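You operate a simulated robot arm through the tools that you are given. There is no shell and no other tool. Be economical: measure what you need, move in short steps, check, and stop when the job is done.

You run a simulated two-armed robot. Do the job below in one go: nothing can be reset, and whatever is moved stays where it is left.

TASK
Give the big tray a quarter turn on the turntable, then mark it.
Fine: turn anticlockwise seen from above; green card in it if it is sound, red if stained, wrinkled or split; cards are in the drawer under the turntable, shut it after.

It is judged by the outcome, as a careful person would: the job done as asked, and still so three seconds after it is handed in. It fails if anything else is knocked over, pushed out of place, dropped, spilled or broken.

THE ROBOT
Two 7-joint arms with three-finger grippers on one trunk, on a base that drives. Base frame: it is fixed to the floor where the robot stands at the start and does not move with it; the origin is under the middle of the robot, x ahead of it, y to its left, z up. Readings come in mm, rad, newtons and seconds.
The left shoulder is at the start at [35, 126, 1301], the right one opposite. With the tool pointing down near the work surface each hand reaches from about 100 to 720 mm from the robot's upright axis, wherever it stands, measured 20 degrees to its own side. Places, roughly: drawer under the turntable [500, 400, 700]; tray [400, 500, 800]; turn [500, 200, 800]; turntable [500, 200, 800]. Payload 2.94 kg a hand.
The TCP of each hand is the grasp point between the finger pads, 30 mm short of the fingertips. In the tool frame z runs along the fingers and y along their closing line. Largest opening 128 mm; the body of the gripper starts 93 mm behind the TCP.
Orientation is that of the tool frame in the base frame, as a unit quaternion [w, x, y, z]. With the fingers straight down and closing along the base's y, the tool's x points along the base's -x, its y along +y and its z along -z.

THE INTERFACE
- The arms move only by the tool jog_arm. It takes "left_motion", "right_motion" or both (then of equal length, played together; a hand with none holds still); each is one flat list of numbers, 7 for each row, row after row: the shift along the base's x, y, z in cm, then the turn, a rotation vector about the base's x, y, z in rad, then the opening, from 0 (shut) to 1 (fully open). In form: [x, y, z, rx, ry, rz, grip, x, y, z, rx, ry, rz, grip, ...]. A call has 1 to 20 rows; each row is the pose to reach, as a shift and turn from the pose commanded when the call began. Rows are played at 5 a second. More than 50 mm and 0.15 rad between two rows, or a gripper value outside its range, and nothing of the call is played. A pose out of reach is approached as far as the arm can. The call stops where the force on the tool passes 40 N (or 10 N more than at its start, if that is more) or the arm is blocked; 0.2 s more then pass. The fingers move at their own pace and stop on an object; they squeeze with about 35 N. The grip force told is the motor's: it shows also when the fingers shut on nothing. Time passes only in rows, and 0.2 s behind the last, so rows that repeat a pose let the fingers close. The reply holds the time, the measured pose of the TCP, the force on the tool along the base axes, the opening and the grip force, in the units named above and with some noise, with the torque about the TCP (base axes, N m) and any sound that the robot's microphone picked up.
- Cameras (640 x 400 px; columns grow to the right, rows downward): "scene" is now at [104.4, 50.9, 1448.6]; the picture's right is [0.68, -0.73, 0.00], its down [-0.57, -0.53, -0.63] and it looks along [0.46, 0.43, -0.77] (base axes); focal length 227 px, centre (320, 200). "left" rides on the left gripper at [69, 15, -120] in its tool frame; the picture's right is [-0.22, 0.98, 0.00], its down [-0.82, -0.18, -0.54] and it looks along [-0.53, -0.12, 0.84] (tool axes); focal length 251 px, centre (320, 200). "right" rides on the right gripper at [69, -15, -120] in its tool frame; the picture's right is [0.21, 0.98, 0.00], its down [-0.82, 0.18, -0.54] and it looks along [-0.53, 0.12, 0.84] (tool axes); focal length 251 px, centre (320, 200). There is no depth. A picture from a camera that has moved, and an enlarged one, comes with that camera's place and axes in the base frame and with its lens.
- get_image(camera): a new picture of that camera. It takes no simulated time.
- raise_lower(by): slides the trunk up (or, below 0, down) by that many mm; the arms and the scene camera ride with it, the base frame stays. It gives what a move gives, with no picture.
- steer(legs): drives the robot by 1 to 6 legs, each [ahead, left, turn to the left] in mm, mm and rad, along the robot's own axes; the way and the turn of a leg run together, so that a leg with both is an arc; at most 1500 mm and 3.142 rad a leg. The arms and the cameras ride along, it lands a little off, and it stops where it bumps. It gives what a move gives.
- aim_head(pan, tilt): turns the head with the scene camera to pan (to the left, within 1.396 rad either way) and tilt (down, from -0.506 to 1.204), counted from straight ahead of the robot. It gives what a move gives.
- enlarge(camera, box): a new picture of the part [left, top, right, bottom] of that camera's present view, enlarged. It takes no simulated time.
- hand_in(): hands the job in; it is judged then, once.

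Work in short steps. Places have to be worked out from the pictures, the camera data and where the tool is seen: move nearer, look again, correct. Check each grasp and each placing, and mend what went wrong. You have 120 turns and 92 pictures in all, those below and enlarged ones among them. Open the grippers and draw the arms clear of the work before you hand the job in, unless the task says otherwise; then end with one line.

The tools are called after "Emit:" as name(argument=value, ...) on one line, values as JSON. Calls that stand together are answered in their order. jog_arm: Moves the arms, as the interface text tells. Its arguments: {"type":"object","properties":{"left_motion":{"type":"array","items":{"type":"number"}},"right_motion":{"type":"array","items":{"type":"number"}}},"required":[]} The other tools are called the same way: raise_lower (by) slides the trunk up or down; steer (legs) drives the base; aim_head (pan, tilt) turns the head that bears the scene camera; get_image (camera) takes a picture; enlarge (camera, box) takes an enlarged picture of a part of a camera's view; hand_in () hands the job in.

At the start:

```text
time_s: 0.0
left_position: [437.9, 532.2, 1170.0]
left_orientation: [0.0, -0.001, 1.0, 0.0]
left_force: [-0.1, 1.1, 0.0]
left_wrist_torque: [0.02, 0.02, -0.04]
left_grip_width: 128.1
left_finger_force: 0.0
right_position: [559.6, 63.2, 1186.8]
right_orientation: [-0.001, 0.0, 1.0, 0.0]
right_force: [0.0, -0.7, -0.1]
right_wrist_torque: [-0.02, -0.01, -0.02]
right_grip_width: 128.0
right_finger_force: 0.0
trunk travel left (down, up): [-508.0, 39.0]
robot x, y, heading: [0.7, 0.6, 0.002]
head pan, tilt: [0.75, 0.885]
```

scene: 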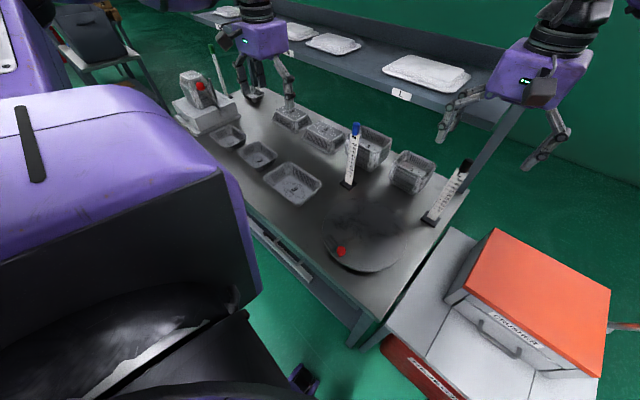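
right: 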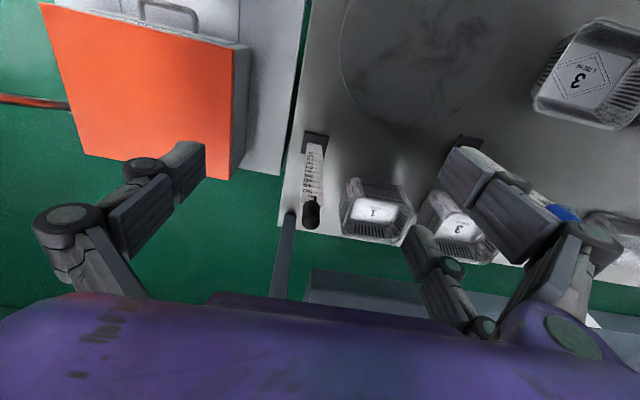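
left: 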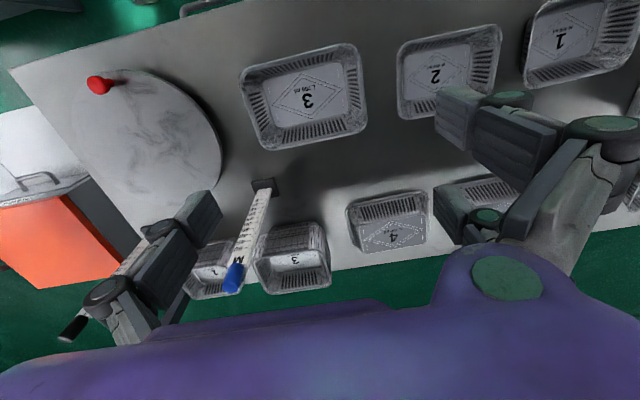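

The table shows a turntable with a red knob and several numbered trays; I need a closer look at the tray on the near side, the turntable and the drawer front.

Emit:
enlarge(camera="scene", box=[160, 60, 480, 360])

Emit:
enlarge(camera="left", box=[0, 0, 400, 250])

Emit:
enlarge(camera="left", box=[240, 0, 640, 250])

```text
1.33 times, centred on (320, 210) of scene
camera zoom: at [104.4, 50.9, 1448.6], right [0.68, -0.73, 0.0], down [-0.57, -0.53, -0.63], along [0.46, 0.43, -0.77], focal length 303 px, centre (320, 187)
```

zoom: 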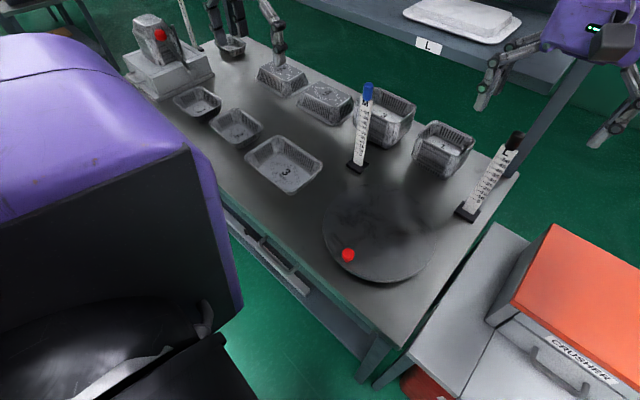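

```text
1.60 times, centred on (200, 125) of left
camera zoom: at [368.4, 547.2, 1290.0], right [0.21, 0.98, 0.0], down [0.82, -0.18, 0.54], along [0.53, -0.12, -0.84], focal length 402 px, centre (512, 320)
```

zoom: 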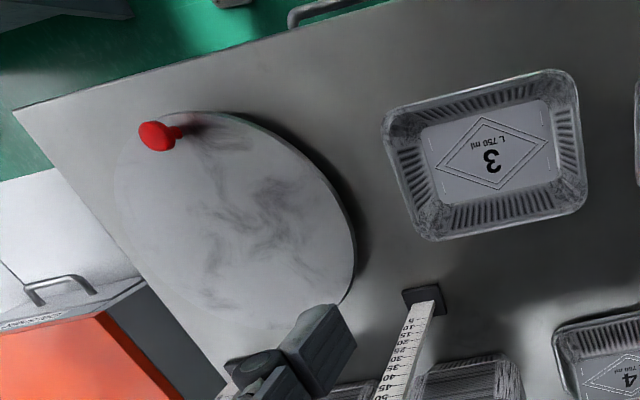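

```text
1.60 times, centred on (440, 125) of left
camera zoom: at [368.4, 547.2, 1290.0], right [0.21, 0.98, 0.0], down [0.82, -0.18, 0.54], along [0.53, -0.12, -0.84], focal length 402 px, centre (128, 320)
```

zoom: 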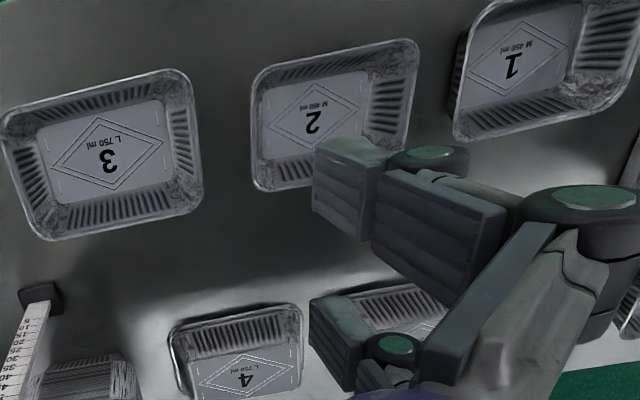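

The near L tray (no. 3) sits near [450, 500], the turntable centre near [460, 170], its knob on the robot's side. I turn the head to see the drawer front and the turntable.

Emit:
aim_head(pan=0.6, tilt=1.1)

Emit:
get_image(camera="scene")

Emit:
enlarge(camera="left", box=[150, 150, 450, 340])

```text
time_s: 0.7
left_position: [437.5, 532.5, 1168.8]
left_orientation: [0.0, 0.0, 1.0, 0.0]
left_force: [0.6, 0.1, -0.2]
left_wrist_torque: [0.03, 0.01, 0.03]
left_grip_width: 128.0
left_finger_force: 0.0
right_position: [559.4, 62.7, 1188.7]
right_orientation: [0.0, 0.0, 1.0, 0.0]
right_force: [0.2, 0.2, 0.0]
right_wrist_torque: [0.02, -0.03, -0.01]
right_grip_width: 128.0
right_finger_force: 0.2
trunk travel left (down, up): [-508.0, 39.0]
robot x, y, heading: [0.8, 2.6, -0.0]
head pan, tilt: [0.6, 1.1]
```

```text
85 pictures are left
camera scene: at [100.6, 34.6, 1433.6], right [0.57, -0.82, 0.0], down [-0.73, -0.5, -0.45], along [0.38, 0.26, -0.89], focal length 227 px, centre (320, 200)
```

scene: 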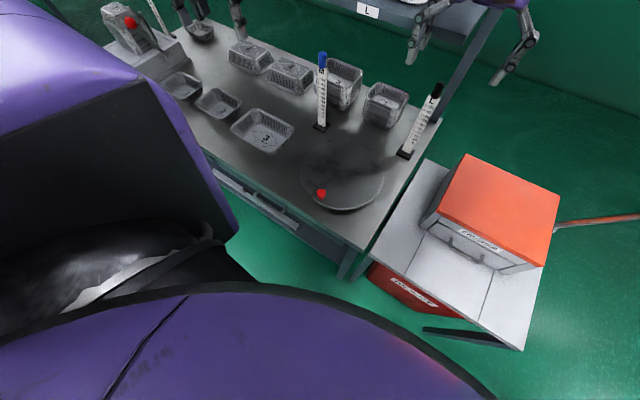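

```text
2.11 times, centred on (300, 245) of left
camera zoom: at [368.4, 547.2, 1290.0], right [0.21, 0.98, 0.0], down [0.82, -0.18, 0.54], along [0.53, -0.12, -0.84], focal length 529 px, centre (362, 105)
```

zoom: 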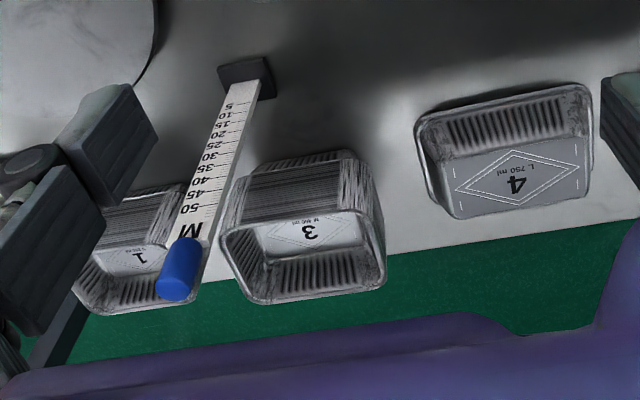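

I take the left hand lower and nearer to inspect tray 3 from above.

Emit:
jog_arm(left_motion=[-1.5, 0, -4, 0, 0, 0, 1, -3, -0.5, -8, 0, 0, 0, 1, -4.5, -1, -12, 0, 0, 0, 1, -6, -1, -16, 0, 0, 0, 1, -7, -1, -20, 0, 0, 0, 1])

Emit:
get_image(camera="left")

```text
time_s: 1.9
left_position: [371.4, 521.9, 969.9]
left_orientation: [0.001, 0.0, 1.0, 0.001]
left_force: [-0.1, -0.2, 0.6]
left_wrist_torque: [-0.07, 0.03, 0.04]
left_grip_width: 128.0
left_finger_force: 0.0
right_position: [559.6, 62.6, 1187.7]
right_orientation: [0.001, 0.001, 1.0, 0.0]
right_force: [-0.6, -0.6, -0.2]
right_wrist_torque: [0.0, 0.0, -0.03]
right_grip_width: 127.9
right_finger_force: 0.1
trunk travel left (down, up): [-508.0, 39.0]
robot x, y, heading: [-0.5, 1.7, -0.001]
head pan, tilt: [0.6, 1.1]
```

```text
83 pictures are left
camera left: at [301.6, 537.5, 1089.7], right [0.21, 0.98, 0.0], down [0.82, -0.18, 0.54], along [0.53, -0.12, -0.84], focal length 251 px, centre (320, 200)
```

left: 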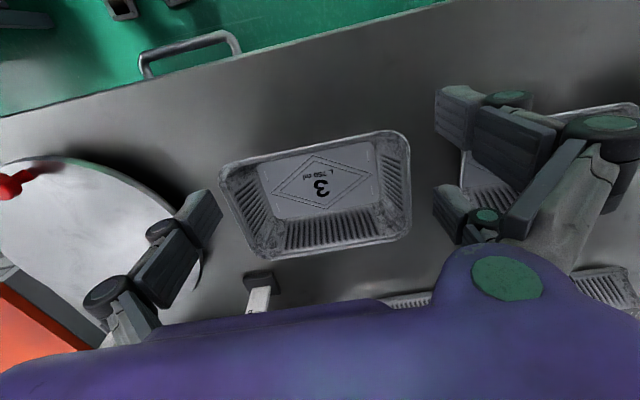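

Tray 3's label is near [454, 504, 820]. I enlarge it to check for defects.

Emit:
enlarge(camera="left", box=[200, 110, 440, 270])

Emit:
enlarge(camera="left", box=[0, 0, 280, 200])

```text
2.50 times, centred on (320, 190) of left
camera zoom: at [301.6, 537.5, 1089.7], right [0.21, 0.98, 0.0], down [0.82, -0.18, 0.54], along [0.53, -0.12, -0.84], focal length 629 px, centre (320, 225)
```

zoom: 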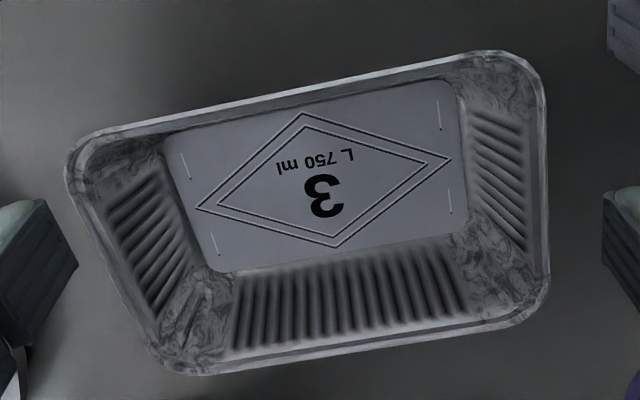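

```text
2.00 times, centred on (140, 100) of left
camera zoom: at [301.6, 537.5, 1089.7], right [0.21, 0.98, 0.0], down [0.82, -0.18, 0.54], along [0.53, -0.12, -0.84], focal length 503 px, centre (680, 400)
```

zoom: 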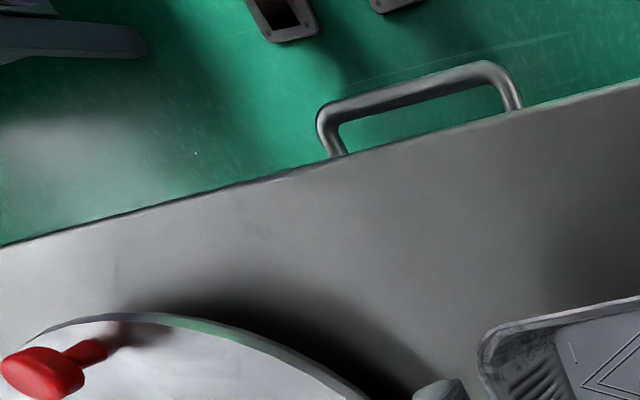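

The tray interior looks sound so far except the near wall, which is hidden. Now I bring the right hand over the turntable to see the disc and knob.

Emit:
jog_arm(right_motion=[-3.5, 1.5, -3, 0, 0, 0, 1, -7, 3, -7, 0, 0, 0, 1, -10.5, 4, -10, 0, 0, 0, 1, -14, 5.5, -13, 0, 0, 0, 1, -17, 7, -16, 0, 0, 0, 1, -20, 8, -18, 0, 0, 0, 1])

Emit:
get_image(camera="right")

```text
refused: row 2 steps farther than a row can; nothing moved
```

```text
80 pictures are left
camera right: at [490.5, 48.0, 1308.6], right [-0.21, 0.98, 0.0], down [0.82, 0.18, 0.54], along [0.53, 0.12, -0.84], focal length 251 px, centre (320, 200)
```

right: 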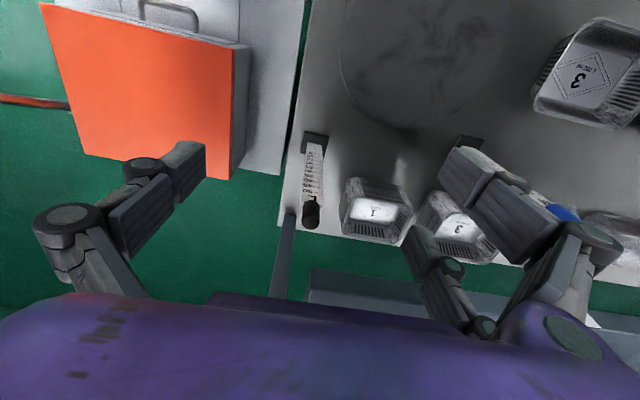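

One row was just over 50 mm; I use smaller, more even rows.

Emit:
jog_arm(right_motion=[-2.8, 1.2, -2.8, 0, 0, 0, 1, -5.6, 2.4, -5.6, 0, 0, 0, 1, -8.4, 3.6, -8.4, 0, 0, 0, 1, -11.2, 4.8, -11.2, 0, 0, 0, 1, -14, 6, -14, 0, 0, 0, 1, -16.8, 7.2, -16.8, 0, 0, 0, 1, -19.6, 8.4, -19, 0, 0, 0, 1])

Emit:
get_image(camera="right")

```text
time_s: 3.5
left_position: [370.2, 522.7, 970.1]
left_orientation: [0.0, -0.001, 1.0, 0.0]
left_force: [-0.4, -0.3, 0.4]
left_wrist_torque: [0.01, 0.02, 0.01]
left_grip_width: 128.1
left_finger_force: 0.1
right_position: [363.2, 146.5, 996.6]
right_orientation: [0.0, 0.0, 1.0, 0.0]
right_force: [0.0, 0.0, 0.9]
right_wrist_torque: [-0.02, -0.02, 0.01]
right_grip_width: 128.0
right_finger_force: 0.1
trunk travel left (down, up): [-508.0, 39.0]
robot x, y, heading: [-0.5, -4.8, 0.0]
head pan, tilt: [0.6, 1.1]
```

```text
79 pictures are left
camera right: at [293.0, 132.2, 1116.7], right [-0.21, 0.98, 0.0], down [0.82, 0.18, 0.54], along [0.53, 0.12, -0.84], focal length 251 px, centre (320, 200)
```

right: 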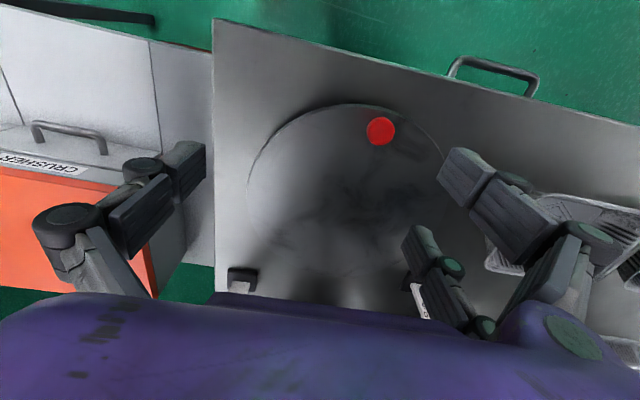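

The knob is near [356, 208, 870]. An enlarged scene view should fix the disc's centre better.

Emit:
enlarge(camera="scene", box=[240, 110, 400, 220])

Emit:
enlarge(camera="right", box=[210, 40, 530, 240])

```text
3.64 times, centred on (320, 165) of scene
camera zoom: at [102.3, 37.1, 1436.2], right [0.57, -0.82, 0.0], down [-0.72, -0.5, -0.49], along [0.4, 0.28, -0.87], focal length 827 px, centre (320, 327)
```

zoom: 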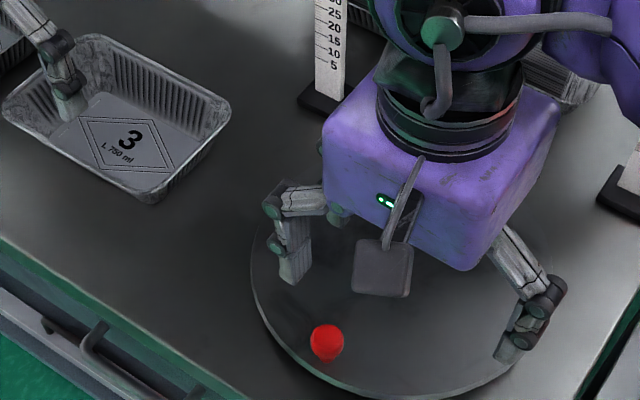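

```text
2.00 times, centred on (370, 140) of right
camera zoom: at [293.0, 132.2, 1116.7], right [-0.21, 0.98, 0.0], down [0.82, 0.18, 0.54], along [0.53, 0.12, -0.84], focal length 503 px, centre (220, 320)
```

zoom: 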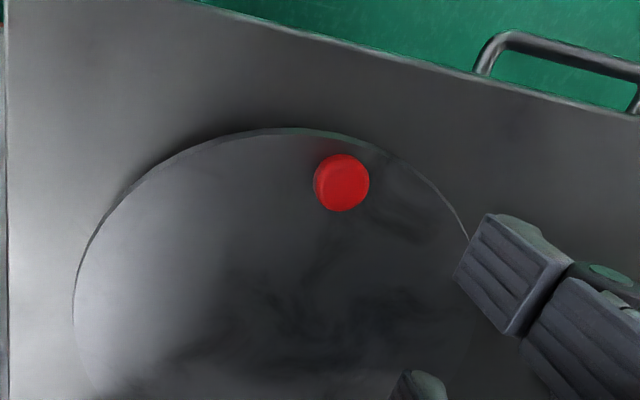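

Disc centre is about [478, 211], radius ~135, knob at radius ~122 on the near side; handle bar near [277, 317–432, 734]. I draw the right hand clear and put the left hand over the tray's left short wall for a pinch grasp.

Emit:
jog_arm(right_motion=[0, -4.5, 1, 0, 0, 0, 1, 0, -9, 2, 0, 0, 0, 1, 0, -13.5, 3, 0, 0, 0, 1, 0, -18, 4, 0, 0, 0, 1, 0, -22, 5, 0, 0, 0, 1], left_motion=[2, 1.5, 0, 0, 0, 0, 0.8, 4, 3, 0, 0, 0, 0, 0.6, 6, 5, 0, 0, 0, 0, 0.4, 8.2, 7, -2, 0, 0, 0, 0.35, 8.2, 7, -4, 0, 0, 0, 0.35])

Emit:
get_image(camera="left")

```text
time_s: 4.7
left_position: [450.9, 591.6, 930.4]
left_orientation: [0.001, 0.0, 1.0, 0.0]
left_force: [-0.1, -0.1, -0.1]
left_wrist_torque: [0.0, -0.03, -0.01]
left_grip_width: 44.7
left_finger_force: 0.0
right_position: [364.2, -73.1, 1047.1]
right_orientation: [0.001, -0.001, 1.0, 0.0]
right_force: [-0.4, -0.5, 0.4]
right_wrist_torque: [0.04, -0.07, 0.02]
right_grip_width: 128.0
right_finger_force: 0.1
trunk travel left (down, up): [-508.0, 39.0]
robot x, y, heading: [1.2, -0.3, -0.0]
head pan, tilt: [0.6, 1.1]
```

```text
76 pictures are left
camera left: at [382.2, 606.9, 1050.6], right [0.21, 0.98, 0.0], down [0.82, -0.18, 0.54], along [0.53, -0.12, -0.84], focal length 251 px, centre (320, 200)
```

left: 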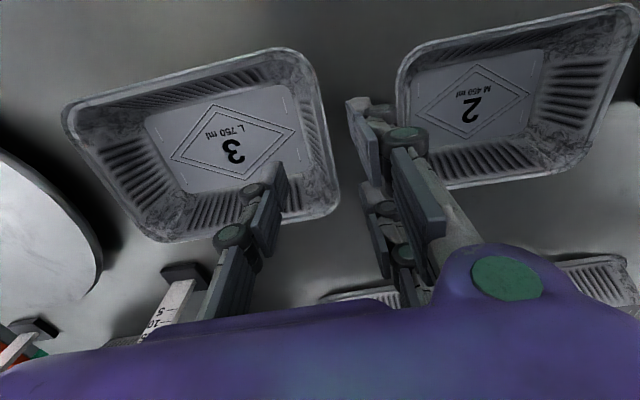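

The wall's rim edge is at y≈597, tray spans x 390–512, y 403–597. I lower the open fingers straddling the wall, in small steps.

Emit:
jog_arm(left_motion=[0, -0.3, -2, 0, 0, 0, 0.35, 0, -0.3, -4, 0, 0, 0, 0.35, 0, -0.3, -5, 0, 0, 0, 0.35, 0, -0.3, -6, 0, 0, 0, 0.35])

Emit:
get_image(camera="left")

```text
time_s: 5.7
left_position: [449.0, 588.0, 871.0]
left_orientation: [0.0, 0.0, 1.0, 0.0]
left_force: [-0.4, 0.7, 0.5]
left_wrist_torque: [0.01, 0.01, 0.03]
left_grip_width: 45.0
left_finger_force: 0.0
right_position: [365.1, -71.2, 1048.3]
right_orientation: [0.0, 0.001, 1.0, 0.0]
right_force: [-0.8, -0.1, -0.5]
right_wrist_torque: [0.01, 0.0, 0.01]
right_grip_width: 127.8
right_finger_force: 0.0
trunk travel left (down, up): [-508.0, 39.0]
robot x, y, heading: [-2.5, 1.3, 0.005]
head pan, tilt: [0.6, 1.1]
```

```text
75 pictures are left
camera left: at [380.9, 603.4, 991.5], right [0.21, 0.98, 0.0], down [0.82, -0.18, 0.54], along [0.53, -0.12, -0.84], focal length 251 px, centre (320, 200)
```

left: 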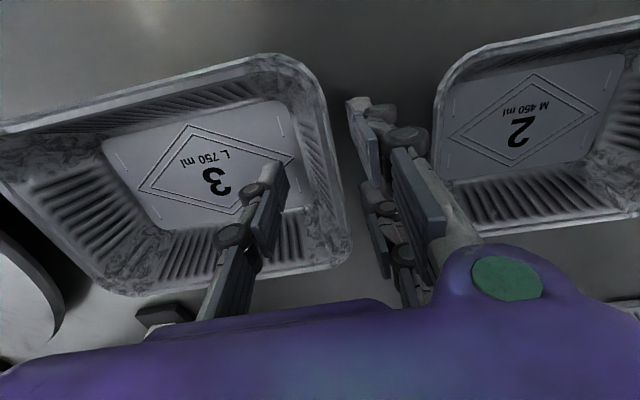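

The fingers straddle the wall cleanly with no contact force; I go a little lower and close.

Emit:
jog_arm(left_motion=[0, 0.2, -0.8, 0, 0, 0, 0.35, 0, 0.2, -0.8, 0, 0, 0, 0.1, 0, 0.2, -0.8, 0, 0, 0, 0, 0, 0.2, -0.8, 0, 0, 0, 0])

Emit:
get_image(camera="left")

```text
time_s: 6.7
left_position: [449.8, 589.6, 862.6]
left_orientation: [0.001, 0.0, 1.0, -0.001]
left_force: [-0.4, -2.2, 8.0]
left_wrist_torque: [-1.2, 0.11, 0.0]
left_grip_width: 17.5
left_finger_force: 35.1
right_position: [365.4, -71.4, 1047.7]
right_orientation: [0.0, -0.001, 1.0, -0.001]
right_force: [0.2, -0.3, -0.6]
right_wrist_torque: [0.01, -0.01, -0.04]
right_grip_width: 127.8
right_finger_force: 0.1
trunk travel left (down, up): [-508.0, 39.0]
robot x, y, heading: [-1.4, 2.0, 0.003]
head pan, tilt: [0.6, 1.1]
```

```text
74 pictures are left
camera left: at [381.0, 604.8, 983.4], right [0.21, 0.98, 0.0], down [0.82, -0.18, 0.54], along [0.53, -0.12, -0.84], focal length 251 px, centre (320, 200)
```

left: 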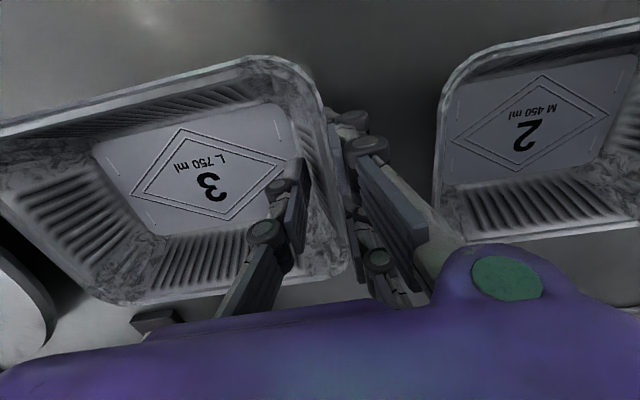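

The grip holds at 17.5 mm (rim plus sloping wall). I lift a few centimetres and check.

Emit:
jog_arm(left_motion=[0, 0, 1, 0, 0, 0, 0, 0, 0, 2.5, 0, 0, 0, 0, 0, 0, 5, 0, 0, 0, 0, 0, 0, 7, 0, 0, 0, 0])

Emit:
get_image(camera="left")

Emit:
enlarge(camera="scene", box=[200, 60, 400, 210])

```text
time_s: 7.7
left_position: [450.1, 591.5, 933.9]
left_orientation: [0.0, 0.0, 1.0, 0.001]
left_force: [-0.3, 0.5, -0.5]
left_wrist_torque: [0.02, 0.03, -0.01]
left_grip_width: 6.0
left_finger_force: 33.1
right_position: [365.8, -73.6, 1049.2]
right_orientation: [0.0, 0.0, 1.0, -0.001]
right_force: [-0.6, -0.4, -0.4]
right_wrist_torque: [-0.05, 0.0, 0.04]
right_grip_width: 127.8
right_finger_force: 0.0
trunk travel left (down, up): [-508.0, 39.0]
robot x, y, heading: [-1.4, -3.0, 0.002]
head pan, tilt: [0.6, 1.1]
```

```text
73 pictures are left
camera left: at [380.6, 606.8, 1053.6], right [0.21, 0.98, 0.0], down [0.82, -0.18, 0.54], along [0.53, -0.11, -0.84], focal length 251 px, centre (320, 200)
```

left: 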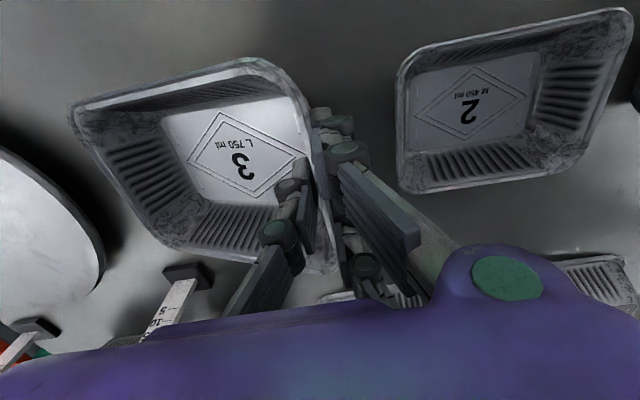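

```text
2.67 times, centred on (300, 135) of scene
camera zoom: at [100.6, 34.5, 1433.6], right [0.56, -0.83, 0.0], down [-0.74, -0.5, -0.45], along [0.37, 0.26, -0.89], focal length 606 px, centre (373, 373)
```

zoom: 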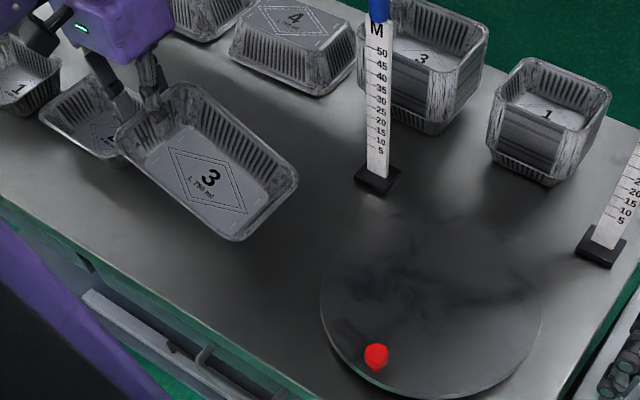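

The tray is lifted but its free end hangs low. I raise it, tilt the hand to level the tray, and check before carrying it over.

Emit:
jog_arm(left_motion=[0, 0, 3, -0.1, 0, 0, 0, 0, 0, 6, -0.2, 0, 0, 0, 0, 0, 8, -0.3, 0, 0, 0, 0.5, -3, 8, -0.3, 0, 0, 0, 1, -7, 8, -0.3, 0, 0, 0, 1, -11, 8, -0.3, 0, 0, 0, 1.5, -15, 8, -0.3, 0, 0, 0, 1.5, -19, 8, -0.3, 0, 0, 0, 2, -23, 8, -0.3, 0, 0, 0, 2.5, -26, 8, -0.3, 0, 0, 0, 2.5, -28.5, 8, -0.3, 0, 0, 0])

Emit:
get_image(camera="scene")

Emit:
get_image(camera="left")

```text
time_s: 10.1
left_position: [475.4, 304.0, 1012.2]
left_orientation: [0.0, -0.001, 0.989, -0.15]
left_force: [0.7, -0.5, 0.1]
left_wrist_torque: [0.0, 0.0, -0.01]
left_grip_width: 6.1
left_finger_force: 33.3
right_position: [365.2, -73.0, 1047.7]
right_orientation: [0.0, 0.0, 1.0, 0.0]
right_force: [0.4, -0.5, 0.0]
right_wrist_torque: [0.01, 0.03, 0.0]
right_grip_width: 128.0
right_finger_force: 0.1
trunk travel left (down, up): [-508.0, 39.0]
robot x, y, heading: [0.3, 2.6, 0.0]
head pan, tilt: [0.6, 1.1]
```

```text
71 pictures are left
camera scene: at [100.6, 34.1, 1433.6], right [0.56, -0.83, 0.0], down [-0.74, -0.5, -0.45], along [0.37, 0.26, -0.89], focal length 227 px, centre (320, 200)
```

scene: 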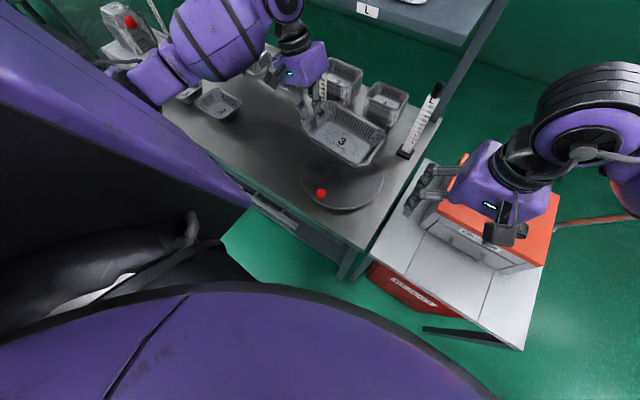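

```text
70 pictures are left
camera left: at [405.5, 353.4, 1122.6], right [0.21, 0.93, -0.29], down [0.82, -0.01, 0.57], along [0.53, -0.36, -0.77], focal length 251 px, centre (320, 200)
```

left: 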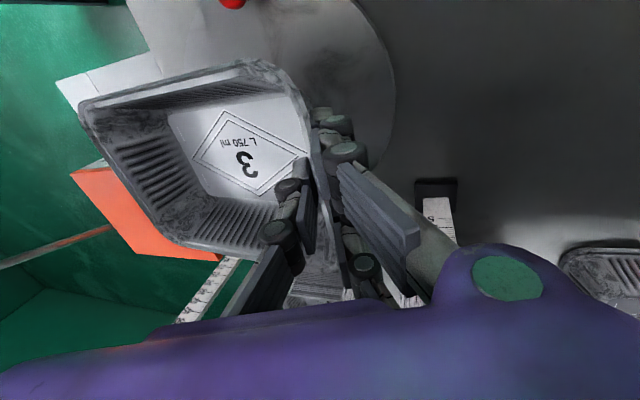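

I check the tray's level and the clearance to the blue stick in an enlarged view.

Emit:
enlarge(camera="scene", box=[260, 60, 420, 220])

```text
2.50 times, centred on (340, 140) of scene
camera zoom: at [100.6, 34.1, 1433.6], right [0.56, -0.83, 0.0], down [-0.74, -0.5, -0.45], along [0.37, 0.26, -0.89], focal length 568 px, centre (270, 350)
```

zoom: 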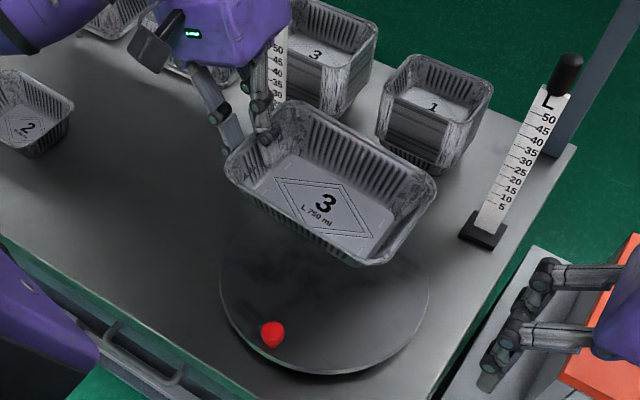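

The tray is about level and over the disc. I lower it toward the disc, the last part gently.

Emit:
jog_arm(left_motion=[0, 0, -4, 0, 0, 0, 0, 0, 0, -8, 0, 0, 0, 0, 0, 0, -10, 0, 0, 0, 0, 0, 0, -11, 0, 0, 0, 0])

Emit:
get_image(camera="left")

Emit:
enlarge(camera="scene", box=[260, 60, 420, 220])

```text
time_s: 11.1
left_position: [474.7, 305.4, 901.1]
left_orientation: [0.001, 0.0, 0.989, -0.149]
left_force: [-0.7, 0.7, 2.0]
left_wrist_torque: [-0.31, -0.09, 0.07]
left_grip_width: 5.9
left_finger_force: 33.2
right_position: [365.6, -71.7, 1047.8]
right_orientation: [0.001, -0.001, 1.0, 0.0]
right_force: [-0.2, 0.7, 0.4]
right_wrist_torque: [0.01, 0.02, -0.03]
right_grip_width: 128.2
right_finger_force: 0.1
trunk travel left (down, up): [-508.0, 39.0]
robot x, y, heading: [-2.7, -2.5, -0.001]
head pan, tilt: [0.6, 1.1]
```

```text
68 pictures are left
camera left: at [405.7, 356.4, 1011.6], right [0.21, 0.93, -0.29], down [0.82, -0.01, 0.57], along [0.53, -0.36, -0.77], focal length 251 px, centre (320, 200)
```

left: 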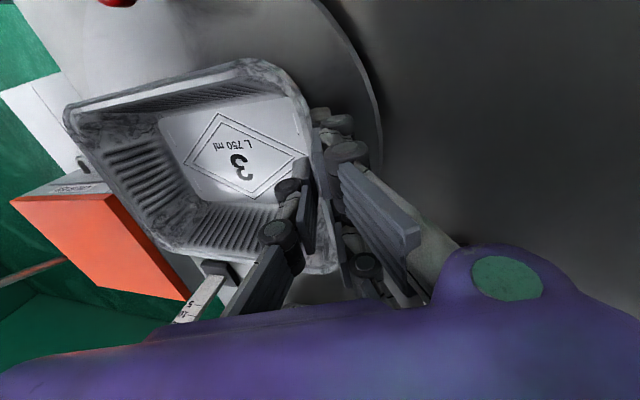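

```text
2.50 times, centred on (340, 140) of scene
camera zoom: at [100.4, 34.7, 1433.7], right [0.56, -0.83, 0.0], down [-0.74, -0.5, -0.45], along [0.37, 0.26, -0.89], focal length 568 px, centre (270, 350)
```

zoom: 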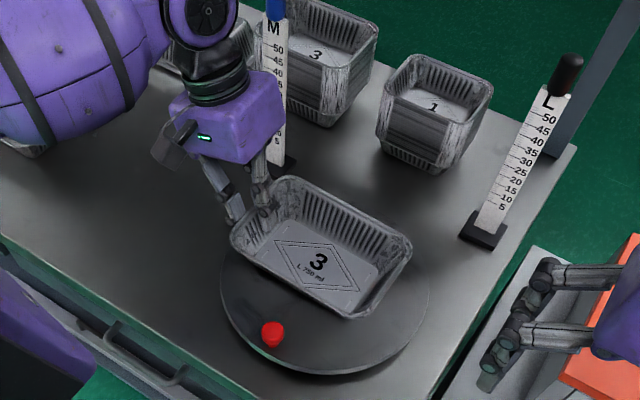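

The far end just touches. The tray's centre sits about 10 mm beyond and 18 mm left of the disc's centre, so I lift slightly, shift, and set it down.

Emit:
jog_arm(left_motion=[0, 0, 1, 0, 0, 0, 0, -1, -1.8, 1, 0, 0, 0, 0, -1, -1.8, 0, 0, 0, 0, 0, -1, -1.8, -0.5, 0, 0, 0, 0, -1, -1.8, -1, 0, 0, 0, 0, -1, -1.8, -1.4, 0, 0, 0, 0])

Emit:
get_image(camera="left")

Emit:
enlarge(camera="scene", box=[260, 60, 420, 220])

```text
time_s: 12.5
left_position: [464.3, 287.9, 892.4]
left_orientation: [0.004, -0.001, 0.989, -0.149]
left_force: [-1.5, 2.2, 24.6]
left_wrist_torque: [-0.47, 0.1, -0.11]
left_grip_width: 5.9
left_finger_force: 31.6
right_position: [363.8, -73.2, 1050.8]
right_orientation: [0.002, 0.0, 1.0, 0.0]
right_force: [-0.2, -0.4, -0.6]
right_wrist_torque: [0.0, 0.0, -0.01]
right_grip_width: 128.1
right_finger_force: 0.1
trunk travel left (down, up): [-508.0, 39.0]
robot x, y, heading: [0.1, 4.6, -0.0]
head pan, tilt: [0.6, 1.1]
```

```text
66 pictures are left
camera left: at [395.2, 337.6, 1002.4], right [0.22, 0.93, -0.29], down [0.82, -0.01, 0.58], along [0.53, -0.36, -0.77], focal length 251 px, centre (320, 200)
```

left: 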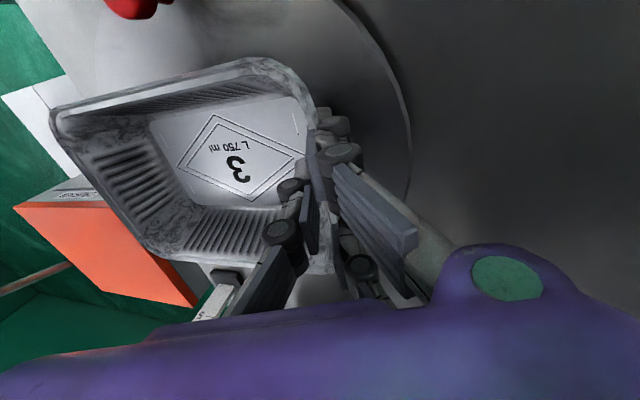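

```text
2.50 times, centred on (340, 140) of scene
camera zoom: at [98.0, 33.8, 1434.3], right [0.56, -0.83, 0.0], down [-0.73, -0.5, -0.46], along [0.38, 0.26, -0.89], focal length 568 px, centre (270, 350)
```

zoom: 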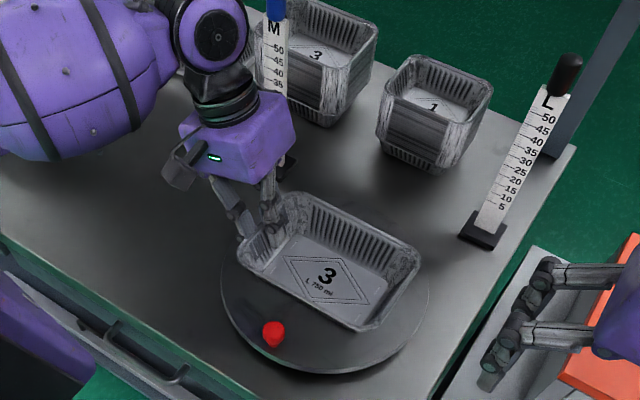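

The tray rests on the disc (24 N pressing). I release by opening part-way and withdraw along the fingers' axis.

Emit:
jog_arm(left_motion=[0, 0, 0.3, 0, 0, 0, 0.3, 0, 0, 0.3, 0, 0, 0, 0.3, 0, 0.6, 2, 0, 0, 0, 0.3, 0, 1.2, 4, 0, 0, 0, 0.3, 0, 2.4, 8, 0, 0, 0, 0.3, 0, 3.6, 12, 0.1, 0, 0, 0.3])

Emit:
get_image(camera="left")

Emit:
enlarge(camera="scene", box=[260, 60, 420, 220])

```text
time_s: 13.9
left_position: [466.0, 320.8, 1007.7]
left_orientation: [-0.001, 0.0, 0.995, -0.099]
left_force: [0.6, 0.3, -0.5]
left_wrist_torque: [0.05, -0.02, 0.03]
left_grip_width: 38.1
left_finger_force: 0.1
right_position: [366.5, -72.4, 1047.8]
right_orientation: [0.0, 0.0, 1.0, 0.0]
right_force: [-0.3, 0.7, 0.0]
right_wrist_torque: [0.0, 0.0, 0.01]
right_grip_width: 128.1
right_finger_force: 0.1
trunk travel left (down, up): [-508.0, 39.0]
robot x, y, heading: [0.7, 0.4, 0.002]
head pan, tilt: [0.6, 1.1]
```

```text
64 pictures are left
camera left: at [396.7, 359.5, 1123.6], right [0.21, 0.96, -0.19], down [0.82, -0.07, 0.57], along [0.53, -0.28, -0.8], focal length 251 px, centre (320, 200)
```

left: 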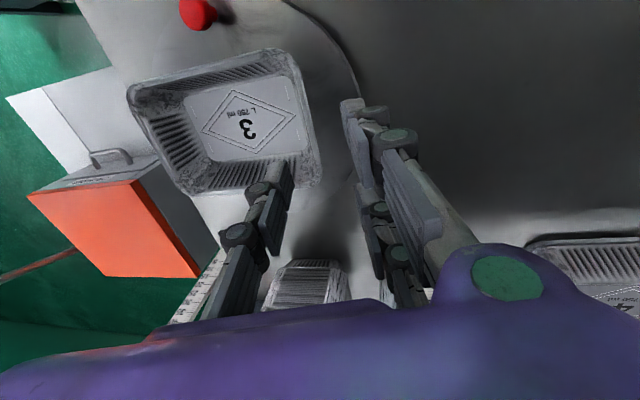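

```text
2.50 times, centred on (340, 140) of scene
camera zoom: at [100.7, 33.6, 1433.6], right [0.56, -0.83, 0.0], down [-0.74, -0.5, -0.45], along [0.37, 0.26, -0.89], focal length 568 px, centre (270, 350)
```

zoom: 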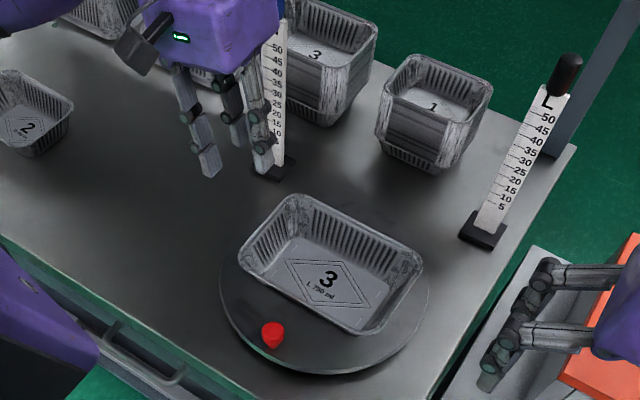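

The tray sits squarely on the disc. I move the left hand away to the left and bring the right hand above the knob with a part-open gripper.

Emit:
jog_arm(left_motion=[-1, 3, 2, 0, 0, 0, 0.3, -3, 6, 3, 0.1, 0, 0, 0.3, -5, 10, 3, 0.2, 0, 0, 0.3, -7, 14, 3, 0.2, 0, 0, 0.3, -9, 18, 3, 0.2, 0, 0, 0.3, -11, 20, 3, 0.2, 0, 0, 0.3, -11, 20, 3, 0.2, 0, 0, 0.3], right_motion=[0, 4, -0.5, 0, 0, 0, 0.8, 0, 8, -1, 0, 0, 0, 0.5, 0, 12, -1.5, 0, 0, 0, 0.5, 0, 16, -3, 0, 0, 0, 0.5, -0.5, 20, -5, 0, 0, 0, 0.5, -1, 24, -7, 0, 0, 0, 0.5, -1, 28, -9, 0, 0, 0, 0.5])

Emit:
get_image(camera="right")

```text
time_s: 15.5
left_position: [355.8, 525.6, 1038.4]
left_orientation: [0.001, -0.001, 1.0, -0.002]
left_force: [0.0, 0.3, 0.2]
left_wrist_torque: [-0.05, 0.03, -0.01]
left_grip_width: 38.3
left_finger_force: 0.0
right_position: [355.1, 209.4, 959.1]
right_orientation: [0.001, 0.0, 1.0, 0.0]
right_force: [0.6, 0.6, -0.5]
right_wrist_torque: [-0.04, -0.02, -0.03]
right_grip_width: 63.8
right_finger_force: 0.1
trunk travel left (down, up): [-508.0, 39.0]
robot x, y, heading: [2.8, -1.1, -0.005]
head pan, tilt: [0.6, 1.1]
```

```text
62 pictures are left
camera right: at [287.3, 194.5, 1078.2], right [-0.21, 0.98, 0.0], down [0.82, 0.18, 0.54], along [0.53, 0.12, -0.84], focal length 251 px, centre (320, 200)
```

right: 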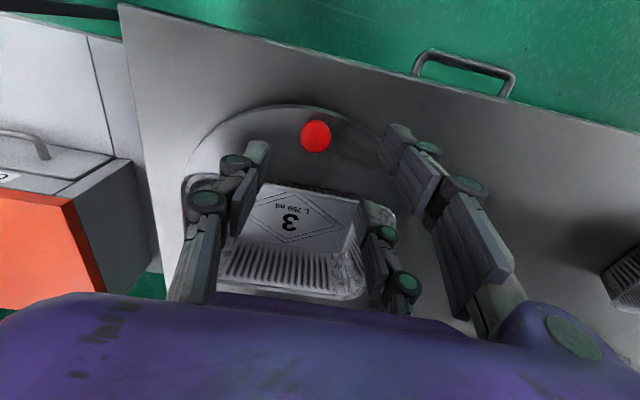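

Knob confirmed at [355.5, 207], about 27 mm across. I lower the open fingers around it.

Emit:
jog_arm(right_motion=[0, -0.3, -3, 0, 0, 0, 0.5, 0, -0.3, -6, 0, 0, 0, 0.5, 0, -0.3, -8, 0, 0, 0, 0.5, 0, -0.3, -8, 0, 0, 0, 0.3])

Emit:
get_image(camera="right")

Emit:
enlarge(camera="scene", box=[260, 100, 420, 220])

```text
time_s: 16.5
left_position: [355.1, 524.5, 1040.3]
left_orientation: [0.001, -0.001, 1.0, 0.0]
left_force: [0.2, -0.3, 0.5]
left_wrist_torque: [0.01, -0.01, -0.02]
left_grip_width: 38.5
left_finger_force: 0.1
right_position: [352.8, 204.9, 879.6]
right_orientation: [0.001, 0.0, 1.0, 0.001]
right_force: [-4.0, -1.9, 10.6]
right_wrist_torque: [-0.21, 0.1, -0.13]
right_grip_width: 38.6
right_finger_force: 0.4
trunk travel left (down, up): [-508.0, 39.0]
robot x, y, heading: [0.1, -2.5, 0.0]
head pan, tilt: [0.6, 1.1]
```

```text
61 pictures are left
camera right: at [284.5, 189.1, 999.8], right [-0.22, 0.98, 0.0], down [0.82, 0.18, 0.54], along [0.53, 0.12, -0.84], focal length 251 px, centre (320, 200)
```

right: 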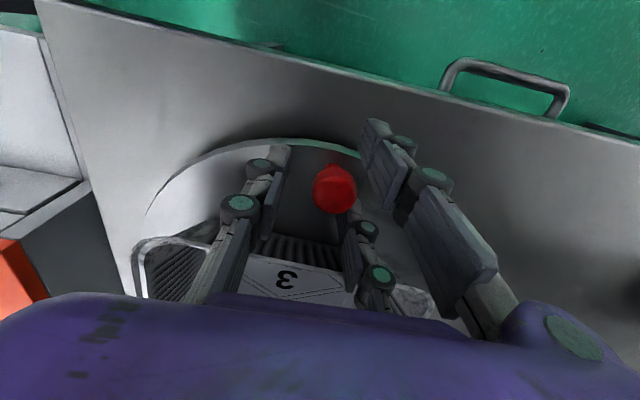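

```text
3.33 times, centred on (340, 160) of scene
camera zoom: at [109.4, 42.0, 1448.4], right [0.57, -0.82, 0.0], down [-0.64, -0.45, -0.63], along [0.52, 0.36, -0.78], focal length 758 px, centre (253, 333)
```

zoom: 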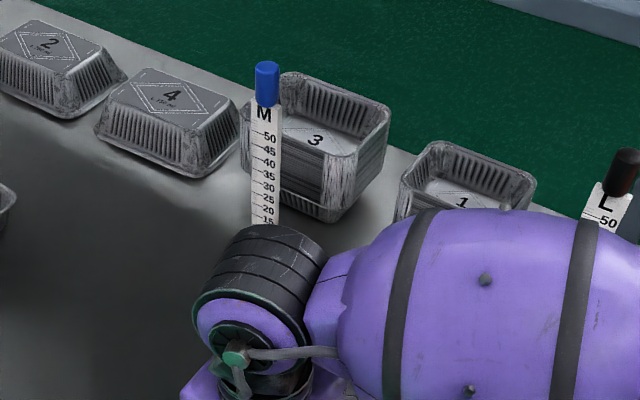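

The right tool feels ~10 N upward: fingertips are likely on the disc, and the head camera seems to have been nudged. I raise the right hand 8 mm and re-read.

Emit:
jog_arm(right_motion=[0.2, 0.1, 0.8, 0, 0, 0, 0.28, 0.2, 0.1, 0.8, 0, 0, 0, 0.28])

Emit:
get_image(camera="scene")

Emit:
enlarge(camera="right", box=[220, 100, 460, 260])

```text
time_s: 17.1
left_position: [355.7, 522.7, 1038.7]
left_orientation: [0.002, 0.0, 1.0, 0.0]
left_force: [-0.1, -0.2, 0.3]
left_wrist_torque: [0.0, 0.0, 0.01]
left_grip_width: 38.3
left_finger_force: 0.1
right_position: [355.9, 205.8, 886.6]
right_orientation: [0.0, -0.001, 1.0, 0.0]
right_force: [0.3, 1.2, -0.8]
right_wrist_torque: [0.03, -0.01, -0.02]
right_grip_width: 35.7
right_finger_force: 0.1
trunk travel left (down, up): [-508.0, 39.0]
robot x, y, heading: [0.0, 0.9, 0.002]
head pan, tilt: [0.6, 1.1]
```

```text
59 pictures are left
camera scene: at [110.5, 42.3, 1448.1], right [0.57, -0.82, 0.0], down [-0.64, -0.45, -0.63], along [0.51, 0.36, -0.78], focal length 227 px, centre (320, 200)
```

scene: 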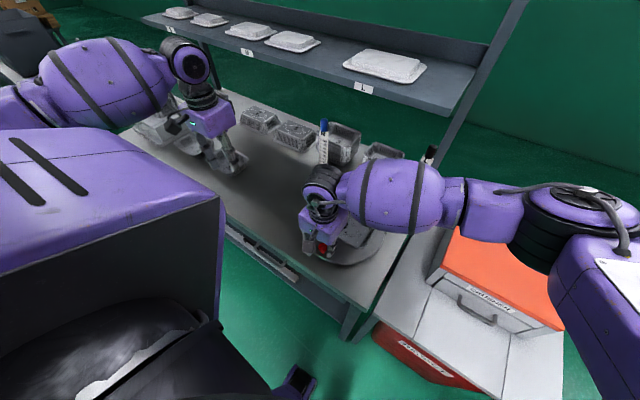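

```text
2.50 times, centred on (340, 180) of right
camera zoom: at [286.9, 190.1, 1006.7], right [-0.21, 0.98, 0.0], down [0.82, 0.18, 0.54], along [0.53, 0.12, -0.84], focal length 629 px, centre (270, 250)
```

zoom: 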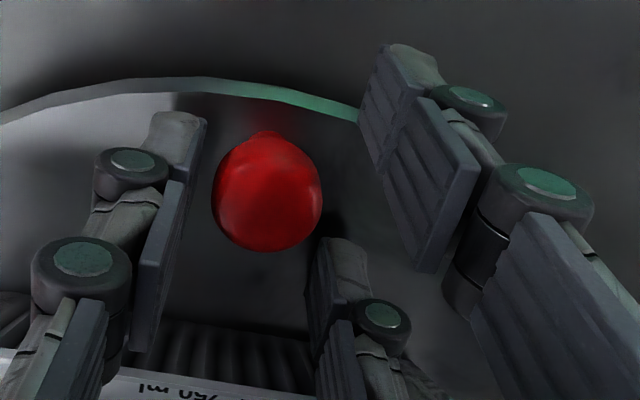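

Force is back to zero with the knob between the pads. With disc top near z≈848, the refined disc centre is [464, 210] and knob radius 108 mm. I snug the fingers and drive the knob through the first 45° anticlockwise, turning the hand with it.

Emit:
jog_arm(right_motion=[0, 0, 0, 0, 0, 0, 0.24, 0.033, -0.847, 0, 0, 0, 0.0785, 0.24, 0.133, -1.689, 0, 0, 0, 0.157, 0.24, 0.298, -2.521, 0, 0, 0, 0.2356, 0.24, 0.528, -3.337, 0, 0, 0, 0.3142, 0.24, 0.822, -4.133, 0, 0, 0, 0.3927, 0.24, 1.177, -4.903, 0, 0, 0, 0.4712, 0.24, 1.592, -5.643, 0, 0, 0, 0.5498, 0.24, 2.063, -6.348, 0, 0, 0, 0.6283, 0.24, 2.588, -7.014, 0, 0, 0, 0.7069, 0.24, 3.163, -7.637, 0, 0, 0, 0.7854, 0.24])

Emit:
get_image(camera="right")

Emit:
get_image(camera="left")

```text
time_s: 19.5
left_position: [356.2, 523.7, 1040.1]
left_orientation: [0.0, -0.001, 1.0, -0.001]
left_force: [0.8, 0.3, 0.0]
left_wrist_torque: [-0.01, 0.0, 0.01]
left_grip_width: 38.3
left_finger_force: 0.1
right_position: [387.0, 129.1, 886.4]
right_orientation: [0.001, -0.384, 0.923, 0.0]
right_force: [0.0, 0.1, -0.9]
right_wrist_torque: [0.0, -0.02, 0.01]
right_grip_width: 30.7
right_finger_force: 0.1
trunk travel left (down, up): [-508.0, 39.0]
robot x, y, heading: [-0.4, -3.7, -0.0]
head pan, tilt: [0.6, 1.1]
```

```text
57 pictures are left
camera right: at [348.6, 68.2, 1006.4], right [-0.84, 0.54, 0.0], down [0.45, 0.71, 0.54], along [0.29, 0.46, -0.84], focal length 251 px, centre (320, 200)
```

right: 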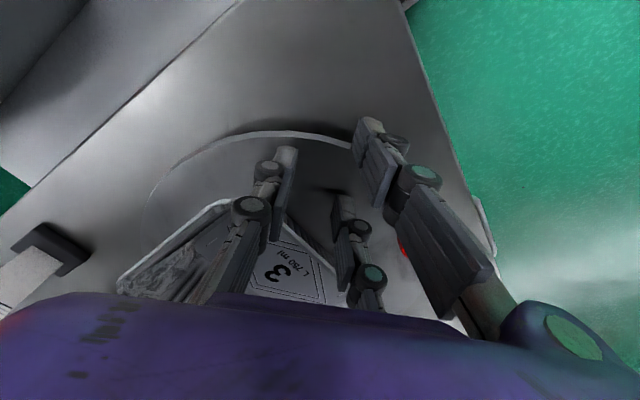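

```text
56 pictures are left
camera left: at [286.2, 538.9, 1160.0], right [0.21, 0.98, 0.0], down [0.82, -0.18, 0.54], along [0.53, -0.12, -0.84], focal length 251 px, centre (320, 200)
```

left: 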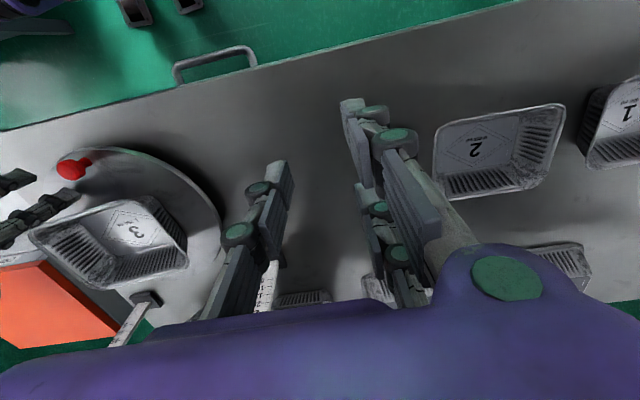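

The knob stayed behind: the fingers passed it without force. I look at the hand and knob closely to see why.

Emit:
enlarge(camera="scene", box=[270, 140, 430, 280])

Emit:
enlarge(camera="left", box=[0, 120, 240, 300])

Emit:
enlarge(camera="right", box=[220, 90, 540, 310])

```text
2.86 times, centred on (350, 210) of scene
camera zoom: at [110.8, 42.2, 1448.1], right [0.57, -0.82, 0.0], down [-0.64, -0.45, -0.63], along [0.51, 0.36, -0.78], focal length 650 px, centre (234, 171)
```

zoom: 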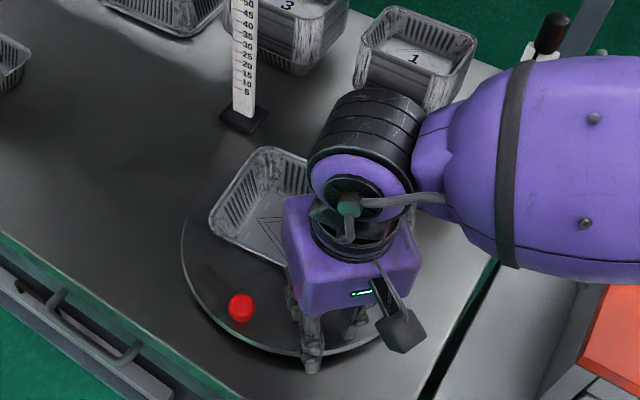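

```text
2.22 times, centred on (120, 210) of left
camera zoom: at [286.2, 538.9, 1160.0], right [0.21, 0.98, 0.0], down [0.82, -0.18, 0.54], along [0.53, -0.12, -0.84], focal length 559 px, centre (764, 178)
```

zoom: 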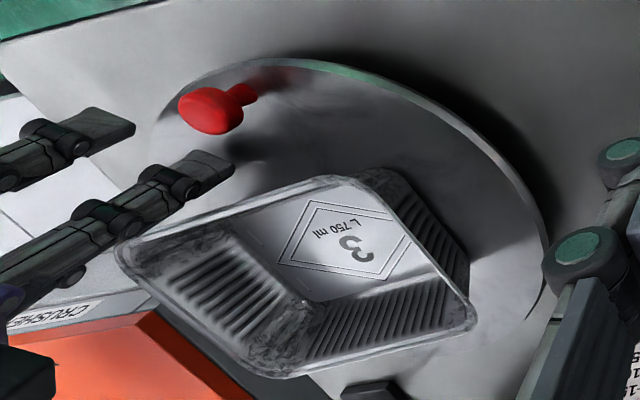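

```text
1.82 times, centred on (380, 200) of right
camera zoom: at [348.6, 68.2, 1006.4], right [-0.84, 0.54, 0.0], down [0.45, 0.71, 0.54], along [0.29, 0.46, -0.84], focal length 457 px, centre (211, 200)
```

zoom: 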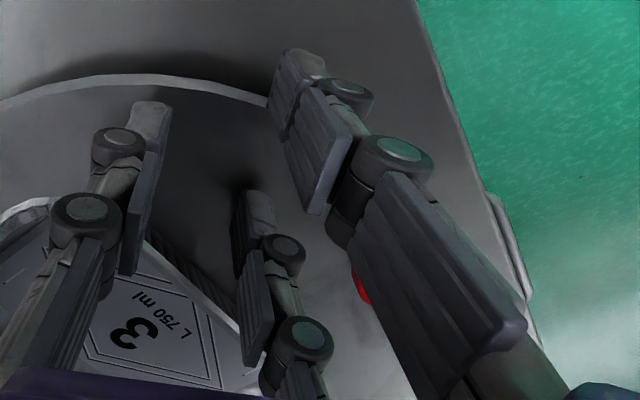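

The hand actually has one thumb (tool −y side) opposite two spaced fingers, and the knob slipped through the gap between those two. I will instead push the knob with the thumb's outer face: lift, go back, close, and come down on the knob's +y side.

Emit:
jog_arm(right_motion=[0, 0, 3, 0, 0, 0, 0.2, 0, 0, 6, 0, 0, 0, 0.1, -0.5, 2, 6, 0, 0, -0.14, 0, -1, 4.5, 6, 0, 0, -0.28, 0, -1.8, 7, 6, 0, 0, -0.42, 0, -2.5, 9, 6, 0, 0, -0.56, 0, -3, 11, 6, 0, 0, -0.7, 0, -3.4, 11.8, 6, 0, 0, -0.785, 0])

Emit:
get_image(camera="right")

```text
time_s: 21.3
left_position: [354.9, 523.2, 1039.3]
left_orientation: [0.0, -0.002, 1.0, 0.0]
left_force: [-0.1, 0.6, 0.1]
left_wrist_torque: [-0.03, 0.0, 0.0]
left_grip_width: 38.5
left_finger_force: 0.1
right_position: [352.3, 246.6, 945.7]
right_orientation: [0.0, 0.001, 1.0, 0.0]
right_force: [0.0, -0.3, -1.7]
right_wrist_torque: [-0.01, -0.04, -0.01]
right_grip_width: 0.0
right_finger_force: 2.7
trunk travel left (down, up): [-508.0, 39.0]
robot x, y, heading: [0.8, -0.5, 0.001]
head pan, tilt: [0.6, 1.1]
```

```text
52 pictures are left
camera right: at [283.3, 232.2, 1067.1], right [-0.21, 0.98, 0.0], down [0.82, 0.18, 0.54], along [0.53, 0.11, -0.84], focal length 251 px, centre (320, 200)
```

right: 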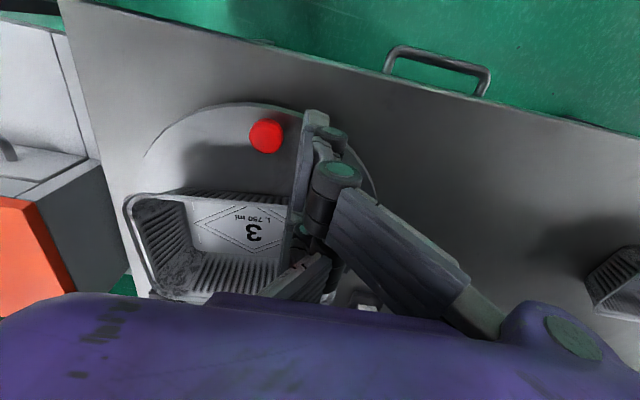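

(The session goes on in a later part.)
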